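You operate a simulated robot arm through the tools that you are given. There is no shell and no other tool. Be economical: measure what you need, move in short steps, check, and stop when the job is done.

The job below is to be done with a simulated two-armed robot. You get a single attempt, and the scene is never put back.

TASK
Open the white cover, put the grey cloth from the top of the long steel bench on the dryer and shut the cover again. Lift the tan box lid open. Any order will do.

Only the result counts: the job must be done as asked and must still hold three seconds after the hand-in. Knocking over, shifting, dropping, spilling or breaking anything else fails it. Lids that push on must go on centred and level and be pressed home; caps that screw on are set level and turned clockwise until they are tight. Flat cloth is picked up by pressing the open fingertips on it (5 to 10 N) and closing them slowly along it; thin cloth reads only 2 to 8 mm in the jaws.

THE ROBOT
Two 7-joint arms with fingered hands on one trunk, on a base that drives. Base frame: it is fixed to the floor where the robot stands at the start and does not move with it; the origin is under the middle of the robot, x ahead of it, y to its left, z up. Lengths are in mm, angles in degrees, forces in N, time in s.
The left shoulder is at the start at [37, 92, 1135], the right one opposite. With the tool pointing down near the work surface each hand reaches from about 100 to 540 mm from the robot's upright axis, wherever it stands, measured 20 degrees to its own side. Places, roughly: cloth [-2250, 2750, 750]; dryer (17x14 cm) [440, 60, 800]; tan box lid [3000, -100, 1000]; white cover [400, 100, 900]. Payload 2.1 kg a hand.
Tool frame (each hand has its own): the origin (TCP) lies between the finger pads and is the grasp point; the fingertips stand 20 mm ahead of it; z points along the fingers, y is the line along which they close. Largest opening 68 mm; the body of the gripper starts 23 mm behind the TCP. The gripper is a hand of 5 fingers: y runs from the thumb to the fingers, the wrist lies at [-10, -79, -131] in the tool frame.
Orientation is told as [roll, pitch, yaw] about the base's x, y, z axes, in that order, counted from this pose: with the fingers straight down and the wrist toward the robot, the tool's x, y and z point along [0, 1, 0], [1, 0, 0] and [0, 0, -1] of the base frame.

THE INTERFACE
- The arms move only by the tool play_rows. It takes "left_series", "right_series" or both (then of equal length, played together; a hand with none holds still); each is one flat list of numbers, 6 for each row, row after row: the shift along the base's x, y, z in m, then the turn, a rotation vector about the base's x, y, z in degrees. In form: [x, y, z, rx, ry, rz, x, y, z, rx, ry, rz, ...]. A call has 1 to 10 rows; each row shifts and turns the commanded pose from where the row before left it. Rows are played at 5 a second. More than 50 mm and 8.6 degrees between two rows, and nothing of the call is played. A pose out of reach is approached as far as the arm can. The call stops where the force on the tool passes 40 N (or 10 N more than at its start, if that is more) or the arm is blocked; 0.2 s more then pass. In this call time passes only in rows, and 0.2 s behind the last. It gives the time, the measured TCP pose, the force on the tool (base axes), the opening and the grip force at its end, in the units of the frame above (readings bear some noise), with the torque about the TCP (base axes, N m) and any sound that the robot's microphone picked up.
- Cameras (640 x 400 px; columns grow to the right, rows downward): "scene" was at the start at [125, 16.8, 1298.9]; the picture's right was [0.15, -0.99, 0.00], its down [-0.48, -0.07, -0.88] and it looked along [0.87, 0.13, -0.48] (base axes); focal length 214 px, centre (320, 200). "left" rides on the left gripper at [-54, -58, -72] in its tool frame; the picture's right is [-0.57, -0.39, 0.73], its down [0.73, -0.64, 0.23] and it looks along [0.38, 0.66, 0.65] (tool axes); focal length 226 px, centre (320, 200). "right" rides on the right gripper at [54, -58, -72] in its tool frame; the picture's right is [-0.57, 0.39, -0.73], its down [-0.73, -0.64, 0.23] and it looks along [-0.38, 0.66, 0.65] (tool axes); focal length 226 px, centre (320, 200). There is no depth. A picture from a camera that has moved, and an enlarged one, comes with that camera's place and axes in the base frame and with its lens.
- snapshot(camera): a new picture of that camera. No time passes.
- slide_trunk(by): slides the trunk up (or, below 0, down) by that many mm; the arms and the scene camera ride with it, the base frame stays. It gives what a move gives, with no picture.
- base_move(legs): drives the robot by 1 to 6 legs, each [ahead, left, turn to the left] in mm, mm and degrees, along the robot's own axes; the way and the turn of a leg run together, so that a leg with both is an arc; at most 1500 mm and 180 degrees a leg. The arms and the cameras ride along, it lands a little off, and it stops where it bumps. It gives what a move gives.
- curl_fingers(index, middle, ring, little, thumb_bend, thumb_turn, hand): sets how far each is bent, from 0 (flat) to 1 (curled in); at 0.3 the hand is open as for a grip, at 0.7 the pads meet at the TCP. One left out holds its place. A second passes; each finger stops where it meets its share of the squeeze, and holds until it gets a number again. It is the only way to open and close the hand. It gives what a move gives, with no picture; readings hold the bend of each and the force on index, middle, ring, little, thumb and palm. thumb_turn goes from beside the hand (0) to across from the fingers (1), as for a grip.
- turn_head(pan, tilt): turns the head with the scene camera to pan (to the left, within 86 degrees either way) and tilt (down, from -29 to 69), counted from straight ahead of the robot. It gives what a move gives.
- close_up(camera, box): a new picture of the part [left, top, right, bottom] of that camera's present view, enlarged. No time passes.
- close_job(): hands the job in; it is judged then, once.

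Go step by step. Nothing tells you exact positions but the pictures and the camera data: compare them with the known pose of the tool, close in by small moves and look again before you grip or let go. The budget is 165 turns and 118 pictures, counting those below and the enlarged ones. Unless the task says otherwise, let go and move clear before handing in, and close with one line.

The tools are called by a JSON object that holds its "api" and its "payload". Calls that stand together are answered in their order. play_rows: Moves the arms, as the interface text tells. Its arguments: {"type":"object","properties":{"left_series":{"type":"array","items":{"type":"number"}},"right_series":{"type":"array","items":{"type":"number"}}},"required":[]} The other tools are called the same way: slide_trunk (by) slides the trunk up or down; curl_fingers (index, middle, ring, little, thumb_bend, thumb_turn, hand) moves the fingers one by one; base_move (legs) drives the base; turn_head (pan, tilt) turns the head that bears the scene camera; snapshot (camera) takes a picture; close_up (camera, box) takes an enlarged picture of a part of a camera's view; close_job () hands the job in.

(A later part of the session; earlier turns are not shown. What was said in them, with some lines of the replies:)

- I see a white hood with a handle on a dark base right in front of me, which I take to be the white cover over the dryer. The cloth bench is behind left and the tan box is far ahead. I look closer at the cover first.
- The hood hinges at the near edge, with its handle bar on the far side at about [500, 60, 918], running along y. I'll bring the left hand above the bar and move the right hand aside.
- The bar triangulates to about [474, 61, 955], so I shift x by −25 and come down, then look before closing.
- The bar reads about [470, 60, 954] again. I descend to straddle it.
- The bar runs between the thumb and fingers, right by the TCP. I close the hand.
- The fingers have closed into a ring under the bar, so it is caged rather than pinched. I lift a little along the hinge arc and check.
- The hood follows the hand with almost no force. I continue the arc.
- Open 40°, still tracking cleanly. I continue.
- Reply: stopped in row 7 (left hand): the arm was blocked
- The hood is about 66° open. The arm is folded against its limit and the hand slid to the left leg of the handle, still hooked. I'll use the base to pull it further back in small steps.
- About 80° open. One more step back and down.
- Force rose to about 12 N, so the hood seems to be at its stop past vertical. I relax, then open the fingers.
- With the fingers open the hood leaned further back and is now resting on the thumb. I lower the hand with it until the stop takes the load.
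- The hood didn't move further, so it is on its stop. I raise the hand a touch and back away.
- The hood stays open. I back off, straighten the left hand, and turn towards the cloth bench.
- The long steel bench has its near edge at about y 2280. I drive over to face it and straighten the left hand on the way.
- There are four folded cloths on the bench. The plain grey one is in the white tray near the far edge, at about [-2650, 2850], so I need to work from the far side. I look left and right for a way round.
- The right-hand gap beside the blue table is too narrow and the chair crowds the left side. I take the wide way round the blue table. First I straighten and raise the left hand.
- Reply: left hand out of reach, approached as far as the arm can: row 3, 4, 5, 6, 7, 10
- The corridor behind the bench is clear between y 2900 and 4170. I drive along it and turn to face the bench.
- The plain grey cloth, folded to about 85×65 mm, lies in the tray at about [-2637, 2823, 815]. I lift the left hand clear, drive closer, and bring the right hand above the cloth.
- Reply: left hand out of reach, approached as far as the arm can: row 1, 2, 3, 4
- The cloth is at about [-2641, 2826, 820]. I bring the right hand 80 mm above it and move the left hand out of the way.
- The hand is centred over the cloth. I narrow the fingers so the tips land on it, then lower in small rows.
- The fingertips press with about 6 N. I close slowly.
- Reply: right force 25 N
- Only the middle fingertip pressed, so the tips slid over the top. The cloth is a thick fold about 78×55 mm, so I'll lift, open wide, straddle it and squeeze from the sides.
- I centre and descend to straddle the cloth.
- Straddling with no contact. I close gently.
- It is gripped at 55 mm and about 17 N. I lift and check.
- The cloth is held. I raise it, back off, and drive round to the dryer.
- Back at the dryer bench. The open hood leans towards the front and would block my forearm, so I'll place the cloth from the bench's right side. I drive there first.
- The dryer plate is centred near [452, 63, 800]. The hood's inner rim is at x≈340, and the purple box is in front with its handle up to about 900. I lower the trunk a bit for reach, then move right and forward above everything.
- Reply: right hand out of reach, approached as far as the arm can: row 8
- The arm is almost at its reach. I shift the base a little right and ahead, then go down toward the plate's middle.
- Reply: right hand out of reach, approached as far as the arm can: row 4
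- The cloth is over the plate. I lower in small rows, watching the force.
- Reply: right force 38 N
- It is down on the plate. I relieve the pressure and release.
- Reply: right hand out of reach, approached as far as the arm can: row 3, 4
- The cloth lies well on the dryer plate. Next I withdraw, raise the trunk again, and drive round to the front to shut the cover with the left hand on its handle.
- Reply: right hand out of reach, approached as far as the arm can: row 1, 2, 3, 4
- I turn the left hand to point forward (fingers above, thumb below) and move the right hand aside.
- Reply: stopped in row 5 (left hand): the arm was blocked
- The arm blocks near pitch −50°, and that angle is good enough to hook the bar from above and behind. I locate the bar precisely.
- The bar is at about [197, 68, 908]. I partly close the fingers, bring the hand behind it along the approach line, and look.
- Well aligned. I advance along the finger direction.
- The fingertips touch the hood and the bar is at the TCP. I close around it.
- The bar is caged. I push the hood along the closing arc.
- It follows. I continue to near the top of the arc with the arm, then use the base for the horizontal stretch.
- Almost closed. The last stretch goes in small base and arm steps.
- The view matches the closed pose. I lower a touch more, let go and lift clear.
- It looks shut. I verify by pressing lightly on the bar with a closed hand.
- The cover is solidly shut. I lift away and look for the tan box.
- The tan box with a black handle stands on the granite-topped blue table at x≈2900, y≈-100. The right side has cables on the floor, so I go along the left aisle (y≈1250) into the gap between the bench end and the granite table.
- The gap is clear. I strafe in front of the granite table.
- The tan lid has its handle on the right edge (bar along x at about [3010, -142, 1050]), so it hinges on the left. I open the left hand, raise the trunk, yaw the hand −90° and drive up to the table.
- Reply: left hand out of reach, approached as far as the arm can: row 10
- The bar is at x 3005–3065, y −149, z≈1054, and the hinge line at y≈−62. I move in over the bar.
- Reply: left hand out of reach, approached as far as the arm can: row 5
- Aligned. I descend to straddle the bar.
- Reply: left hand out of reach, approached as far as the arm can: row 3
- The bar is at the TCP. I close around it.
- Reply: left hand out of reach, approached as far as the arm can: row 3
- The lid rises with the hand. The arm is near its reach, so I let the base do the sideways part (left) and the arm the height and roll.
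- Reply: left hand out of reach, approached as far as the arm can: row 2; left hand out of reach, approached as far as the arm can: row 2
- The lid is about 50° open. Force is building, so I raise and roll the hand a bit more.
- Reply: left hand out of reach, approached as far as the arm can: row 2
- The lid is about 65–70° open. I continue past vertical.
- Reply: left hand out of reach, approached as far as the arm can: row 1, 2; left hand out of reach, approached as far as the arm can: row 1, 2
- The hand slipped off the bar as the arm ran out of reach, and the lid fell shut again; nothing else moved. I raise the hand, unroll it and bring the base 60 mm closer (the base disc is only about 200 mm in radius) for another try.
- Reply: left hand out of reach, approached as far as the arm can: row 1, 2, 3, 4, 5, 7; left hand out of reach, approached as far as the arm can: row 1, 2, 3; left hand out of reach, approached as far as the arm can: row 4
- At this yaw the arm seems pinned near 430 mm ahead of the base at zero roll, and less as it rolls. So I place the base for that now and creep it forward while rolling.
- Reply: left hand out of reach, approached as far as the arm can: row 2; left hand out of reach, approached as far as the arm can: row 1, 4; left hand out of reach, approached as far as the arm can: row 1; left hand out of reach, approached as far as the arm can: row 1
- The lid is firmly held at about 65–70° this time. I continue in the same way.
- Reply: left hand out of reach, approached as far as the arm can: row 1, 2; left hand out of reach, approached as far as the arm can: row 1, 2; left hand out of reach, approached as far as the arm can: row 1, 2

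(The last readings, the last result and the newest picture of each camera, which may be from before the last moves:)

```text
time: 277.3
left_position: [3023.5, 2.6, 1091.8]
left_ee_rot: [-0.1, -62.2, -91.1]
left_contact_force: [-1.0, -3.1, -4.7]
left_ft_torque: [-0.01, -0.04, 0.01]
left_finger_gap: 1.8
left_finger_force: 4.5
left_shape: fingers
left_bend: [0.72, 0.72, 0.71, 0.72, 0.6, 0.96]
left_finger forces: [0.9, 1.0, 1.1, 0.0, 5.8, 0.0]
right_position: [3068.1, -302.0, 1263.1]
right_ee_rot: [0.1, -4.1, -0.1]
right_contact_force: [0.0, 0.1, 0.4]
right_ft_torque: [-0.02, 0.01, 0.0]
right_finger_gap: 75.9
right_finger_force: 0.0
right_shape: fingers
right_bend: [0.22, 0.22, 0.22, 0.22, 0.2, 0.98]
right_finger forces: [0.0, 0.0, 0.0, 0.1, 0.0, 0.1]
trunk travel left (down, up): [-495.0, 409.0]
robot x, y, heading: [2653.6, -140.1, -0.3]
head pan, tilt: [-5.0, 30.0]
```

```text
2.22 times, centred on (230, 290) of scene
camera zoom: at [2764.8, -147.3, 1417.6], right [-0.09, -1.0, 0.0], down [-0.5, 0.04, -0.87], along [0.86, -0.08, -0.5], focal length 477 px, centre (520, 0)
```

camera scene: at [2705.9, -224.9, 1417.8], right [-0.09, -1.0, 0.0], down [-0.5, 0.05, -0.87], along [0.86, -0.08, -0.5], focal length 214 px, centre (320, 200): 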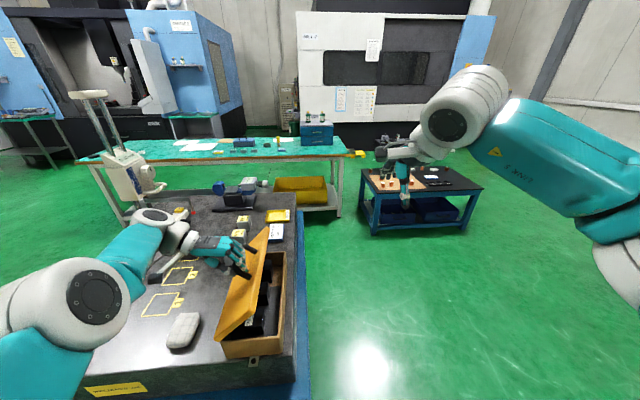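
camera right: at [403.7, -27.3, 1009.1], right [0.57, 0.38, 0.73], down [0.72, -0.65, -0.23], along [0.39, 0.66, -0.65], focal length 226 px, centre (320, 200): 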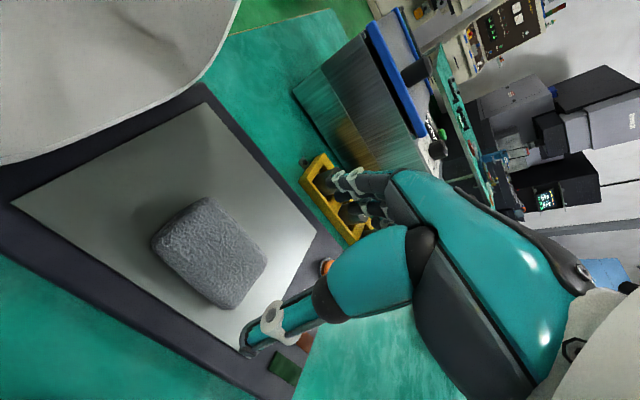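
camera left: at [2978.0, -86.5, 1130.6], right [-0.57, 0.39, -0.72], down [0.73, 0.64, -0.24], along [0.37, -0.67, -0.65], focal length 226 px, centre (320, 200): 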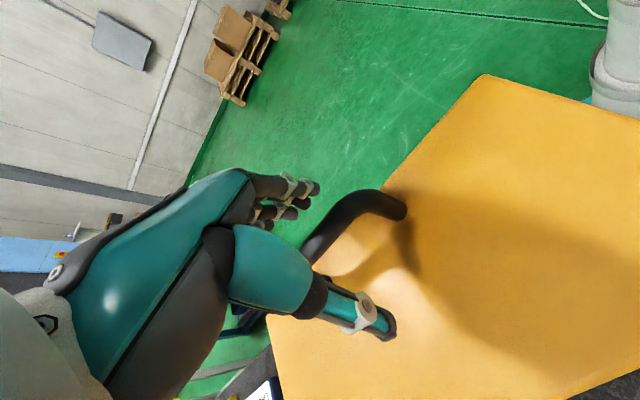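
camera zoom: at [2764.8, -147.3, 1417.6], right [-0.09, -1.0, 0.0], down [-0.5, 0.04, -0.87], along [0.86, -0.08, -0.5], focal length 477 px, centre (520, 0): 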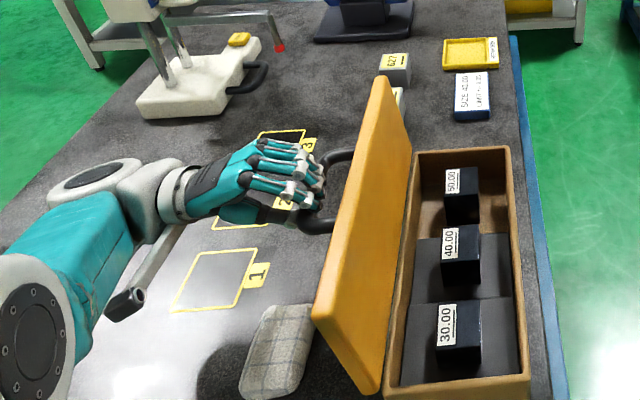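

The lid leans about 10° past vertical. I open the fingers gently and look.

{"api": "curl_fingers", "payload": {"hand": "left", "index": 0.5, "middle": 0.5, "ring": 0.5, "little": 0.5, "thumb_bend": 0.4}}

{"api": "curl_fingers", "payload": {"hand": "left", "index": 0.2, "middle": 0.2, "ring": 0.2, "little": 0.2, "thumb_bend": 0.2}}

{"api": "close_up", "payload": {"camera": "scene", "box": [140, 200, 320, 380]}}

{"api": "snapshot", "payload": {"camera": "left"}}

```text
time: 278.3
left_position: [3023.1, 2.6, 1091.9]
left_ee_rot: [-0.1, -62.2, -91.0]
left_contact_force: [0.0, 0.6, -0.1]
left_ft_torque: [-0.03, -0.01, 0.01]
left_finger_gap: 36.6
left_finger_force: 0.1
left_shape: fingers
left_bend: [0.51, 0.5, 0.5, 0.5, 0.4, 0.98]
left_finger forces: [0.2, 0.0, 0.1, 0.1, 0.0, 0.0]
right_position: [3067.7, -301.8, 1262.7]
right_ee_rot: [0.0, -4.0, -0.1]
right_contact_force: [0.3, 0.5, 0.7]
right_ft_torque: [-0.02, -0.03, 0.02]
right_finger_gap: 75.5
right_finger_force: 0.1
right_shape: fingers
right_bend: [0.22, 0.22, 0.22, 0.22, 0.2, 0.98]
right_finger forces: [0.0, 0.1, 0.0, 0.0, 0.0, 0.0]
trunk travel left (down, up): [-495.0, 409.0]
robot x, y, heading: [2650.2, -140.8, -0.0]
head pan, tilt: [-5.0, 30.0]
```

```text
time: 279.3
left_position: [3022.6, 1.9, 1092.3]
left_ee_rot: [-0.1, -62.2, -90.9]
left_contact_force: [-0.4, 0.1, -0.1]
left_ft_torque: [0.03, 0.02, 0.03]
left_finger_gap: 76.8
left_finger_force: 0.1
left_shape: fingers
left_bend: [0.2, 0.2, 0.2, 0.2, 0.2, 0.98]
left_finger forces: [0.1, 0.1, 0.1, 0.0, 0.0, 0.0]
right_position: [3067.6, -303.3, 1262.9]
right_ee_rot: [0.2, -4.0, -0.1]
right_contact_force: [-0.2, 0.2, 0.6]
right_ft_torque: [0.01, 0.02, 0.01]
right_finger_gap: 75.5
right_finger_force: 0.2
right_shape: fingers
right_bend: [0.22, 0.22, 0.22, 0.22, 0.2, 0.98]
right_finger forces: [0.0, 0.0, 0.1, 0.0, 0.0, 0.0]
trunk travel left (down, up): [-495.0, 409.0]
robot x, y, heading: [2653.6, -140.6, -0.1]
head pan, tilt: [-5.0, 30.0]
```

```text
2.22 times, centred on (230, 290) of scene
camera zoom: at [2764.6, -147.4, 1417.6], right [-0.09, -1.0, 0.0], down [-0.5, 0.04, -0.87], along [0.86, -0.08, -0.5], focal length 477 px, centre (520, 0)
```

zoom: 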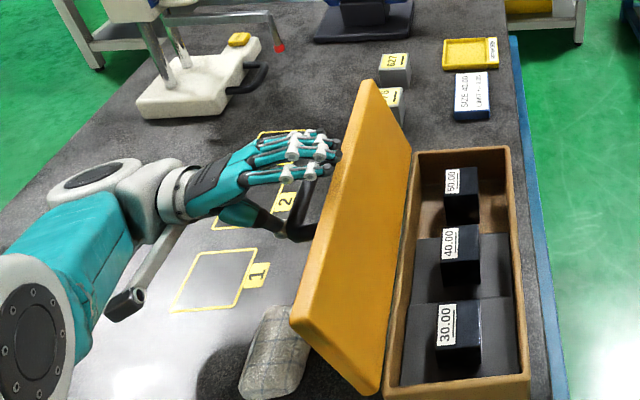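

```text
10 pictures are left
camera left: at [2970.6, 93.7, 1073.8], right [-0.58, -0.45, -0.68], down [0.73, 0.08, -0.67], along [0.36, -0.89, 0.28], focal length 226 px, centre (320, 200)
```

left: 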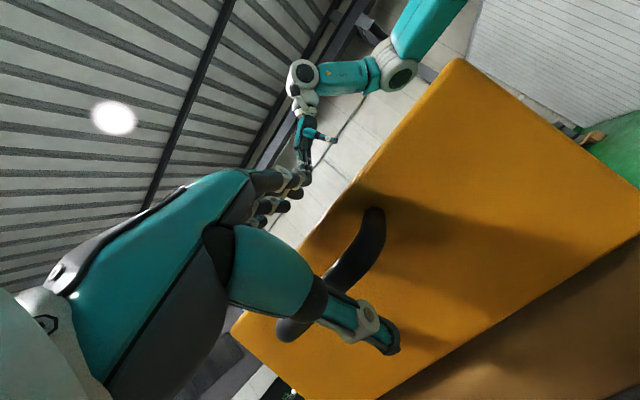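

The hood of the box rests open on its stop with no load on the hand. I withdraw the hand along its own axis.

{"api": "play_rows", "payload": {"left_series": [0, 0.016, 0.009, 0, 0, 0, 0, 0.016, 0.01, 0, 0, 0, 0, 0.016, 0.01, 0, 0, 0, 0, 0.016, 0.012, 0, 0, 0]}}

{"api": "base_move", "payload": {"legs": [[-10, 60, 0]]}}

{"api": "snapshot", "payload": {"camera": "scene"}}

```text
time: 280.3
left_position: [3018.8, 40.6, 1117.9]
left_ee_rot: [-0.1, -62.2, -91.0]
left_contact_force: [0.1, 1.5, -0.1]
left_ft_torque: [-0.03, 0.0, -0.02]
left_finger_gap: 77.0
left_finger_force: 0.0
left_shape: fingers
left_bend: [0.2, 0.2, 0.2, 0.2, 0.2, 0.98]
left_finger forces: [0.0, 0.0, 0.0, 0.0, 0.0, 0.0]
left hand out of reach, approached as far as the arm can: row 2, 4
right_position: [3068.4, -301.9, 1262.9]
right_ee_rot: [0.1, -4.0, 0.0]
right_contact_force: [-0.1, -0.2, 0.4]
right_ft_torque: [0.02, 0.02, -0.03]
right_finger_gap: 75.6
right_finger_force: 0.0
right_shape: fingers
right_bend: [0.22, 0.22, 0.22, 0.22, 0.2, 0.98]
right_finger forces: [0.0, 0.0, 0.0, 0.0, 0.0, 0.0]
trunk travel left (down, up): [-495.0, 409.0]
robot x, y, heading: [2652.3, -144.5, -0.1]
head pan, tilt: [-5.0, 30.0]
```

```text
time: 281.3
left_position: [3008.0, 102.1, 1118.8]
left_ee_rot: [-0.2, -62.1, -91.0]
left_contact_force: [-0.1, 0.0, -0.1]
left_ft_torque: [-0.01, 0.02, 0.0]
left_finger_gap: 76.9
left_finger_force: 0.0
left_shape: fingers
left_bend: [0.2, 0.2, 0.2, 0.2, 0.2, 0.98]
left_finger forces: [0.0, 0.0, 0.0, 0.0, 0.0, 0.0]
right_position: [3058.7, -241.6, 1263.4]
right_ee_rot: [0.0, -4.0, -0.1]
right_contact_force: [0.1, 0.1, -0.4]
right_ft_torque: [0.01, 0.01, -0.01]
right_finger_gap: 75.4
right_finger_force: 0.1
right_shape: fingers
right_bend: [0.22, 0.22, 0.22, 0.22, 0.2, 0.98]
right_finger forces: [0.1, 0.0, 0.1, 0.1, 0.0, 0.1]
trunk travel left (down, up): [-495.0, 409.0]
robot x, y, heading: [2642.2, -83.7, -0.0]
head pan, tilt: [-5.0, 30.0]
```

```text
9 pictures are left
camera scene: at [2754.6, -86.2, 1417.7], right [-0.09, -1.0, 0.0], down [-0.5, 0.04, -0.87], along [0.86, -0.08, -0.5], focal length 214 px, centre (320, 200)
```

scene: 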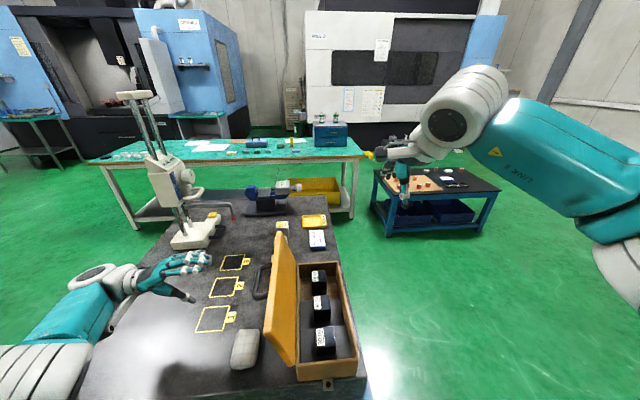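

The lid stays open and the hand is clear. I raise the trunk slightly, back off, and take a last look.

{"api": "slide_trunk", "payload": {"by": 60}}

{"api": "base_move", "payload": {"legs": [[-350, 0, 0]]}}

{"api": "snapshot", "payload": {"camera": "scene"}}

{"api": "turn_head", "payload": {"pan": 86, "tilt": 20}}

```text
time: 282.3
left_position: [3007.4, 100.3, 1180.6]
left_ee_rot: [0.3, -62.3, -91.2]
left_contact_force: [-0.4, -0.4, -0.4]
left_ft_torque: [-0.01, -0.01, -0.01]
left_finger_gap: 77.2
left_finger_force: 0.0
left_shape: fingers
left_bend: [0.2, 0.2, 0.2, 0.2, 0.2, 0.98]
left_finger forces: [0.0, 0.0, 0.0, 0.1, 0.0, 0.1]
right_position: [3059.0, -241.9, 1322.7]
right_ee_rot: [0.1, -4.0, -0.2]
right_contact_force: [0.8, 0.3, 0.3]
right_ft_torque: [0.01, -0.02, 0.0]
right_finger_gap: 75.7
right_finger_force: 0.0
right_shape: fingers
right_bend: [0.22, 0.22, 0.22, 0.22, 0.2, 0.98]
right_finger forces: [0.0, 0.0, 0.0, 0.0, 0.1, 0.0]
trunk travel left (down, up): [-555.0, 349.0]
robot x, y, heading: [2640.7, -82.9, 0.1]
head pan, tilt: [-5.0, 30.0]
```

```text
time: 284.6
left_position: [2655.8, 99.6, 1180.8]
left_ee_rot: [0.4, -62.1, -91.6]
left_contact_force: [0.2, 0.4, 0.1]
left_ft_torque: [0.01, 0.01, 0.01]
left_finger_gap: 77.4
left_finger_force: 0.1
left_shape: fingers
left_bend: [0.2, 0.2, 0.2, 0.2, 0.2, 0.98]
left_finger forces: [0.0, 0.0, 0.0, 0.0, 0.2, 0.0]
right_position: [2706.7, -241.9, 1323.6]
right_ee_rot: [0.1, -4.1, -0.3]
right_contact_force: [0.9, 0.0, 0.4]
right_ft_torque: [0.0, 0.0, 0.01]
right_finger_gap: 75.4
right_finger_force: 0.1
right_shape: fingers
right_bend: [0.22, 0.22, 0.22, 0.22, 0.2, 0.98]
right_finger forces: [0.0, 0.0, 0.0, 0.1, 0.1, 0.1]
trunk travel left (down, up): [-555.0, 349.0]
robot x, y, heading: [2289.4, -78.3, -0.3]
head pan, tilt: [-5.0, 30.0]
```

```text
8 pictures are left
camera scene: at [2399.1, -86.0, 1477.9], right [-0.09, -1.0, 0.0], down [-0.5, 0.05, -0.87], along [0.86, -0.08, -0.5], focal length 214 px, centre (320, 200)
```

scene: 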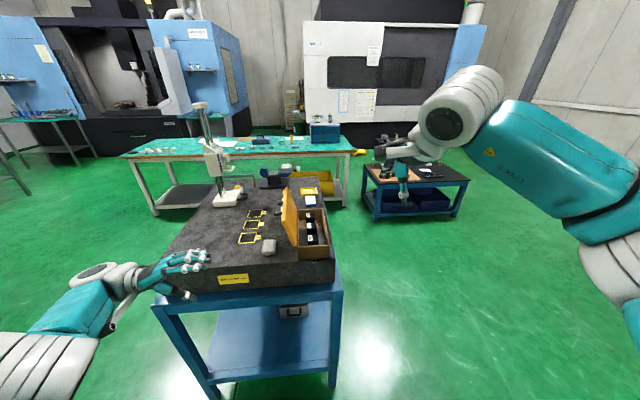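

```text
time: 286.2
left_position: [2657.0, 99.5, 1180.5]
left_ee_rot: [0.3, -62.1, -91.6]
left_contact_force: [0.2, -0.3, 0.3]
left_ft_torque: [-0.01, -0.02, -0.01]
left_finger_gap: 77.1
left_finger_force: 0.1
left_shape: fingers
left_bend: [0.2, 0.2, 0.2, 0.2, 0.2, 0.98]
left_finger forces: [0.1, 0.0, 0.0, 0.1, 0.1, 0.0]
right_position: [2705.8, -241.7, 1322.6]
right_ee_rot: [0.1, -4.0, -0.3]
right_contact_force: [0.0, -0.6, 0.2]
right_ft_torque: [0.01, 0.02, 0.01]
right_finger_gap: 75.5
right_finger_force: 0.0
right_shape: fingers
right_bend: [0.22, 0.22, 0.22, 0.22, 0.2, 0.98]
right_finger forces: [0.1, 0.0, 0.0, 0.0, 0.1, 0.1]
trunk travel left (down, up): [-555.0, 349.0]
robot x, y, heading: [2288.9, -78.8, -0.3]
head pan, tilt: [85.9, 20.0]
```

The tan lid stands open, the cloth is on the dryer, the white cover is shut, and both hands are clear. I hand the job in.

{"api": "close_job", "payload": {}}

```text
The job is handed in.
```

The grey cloth is on the dryer with the white cover shut over it, and the tan box lid stands open. The lid slipped from the hand once and fell shut before I got it open; I saw nothing else move.
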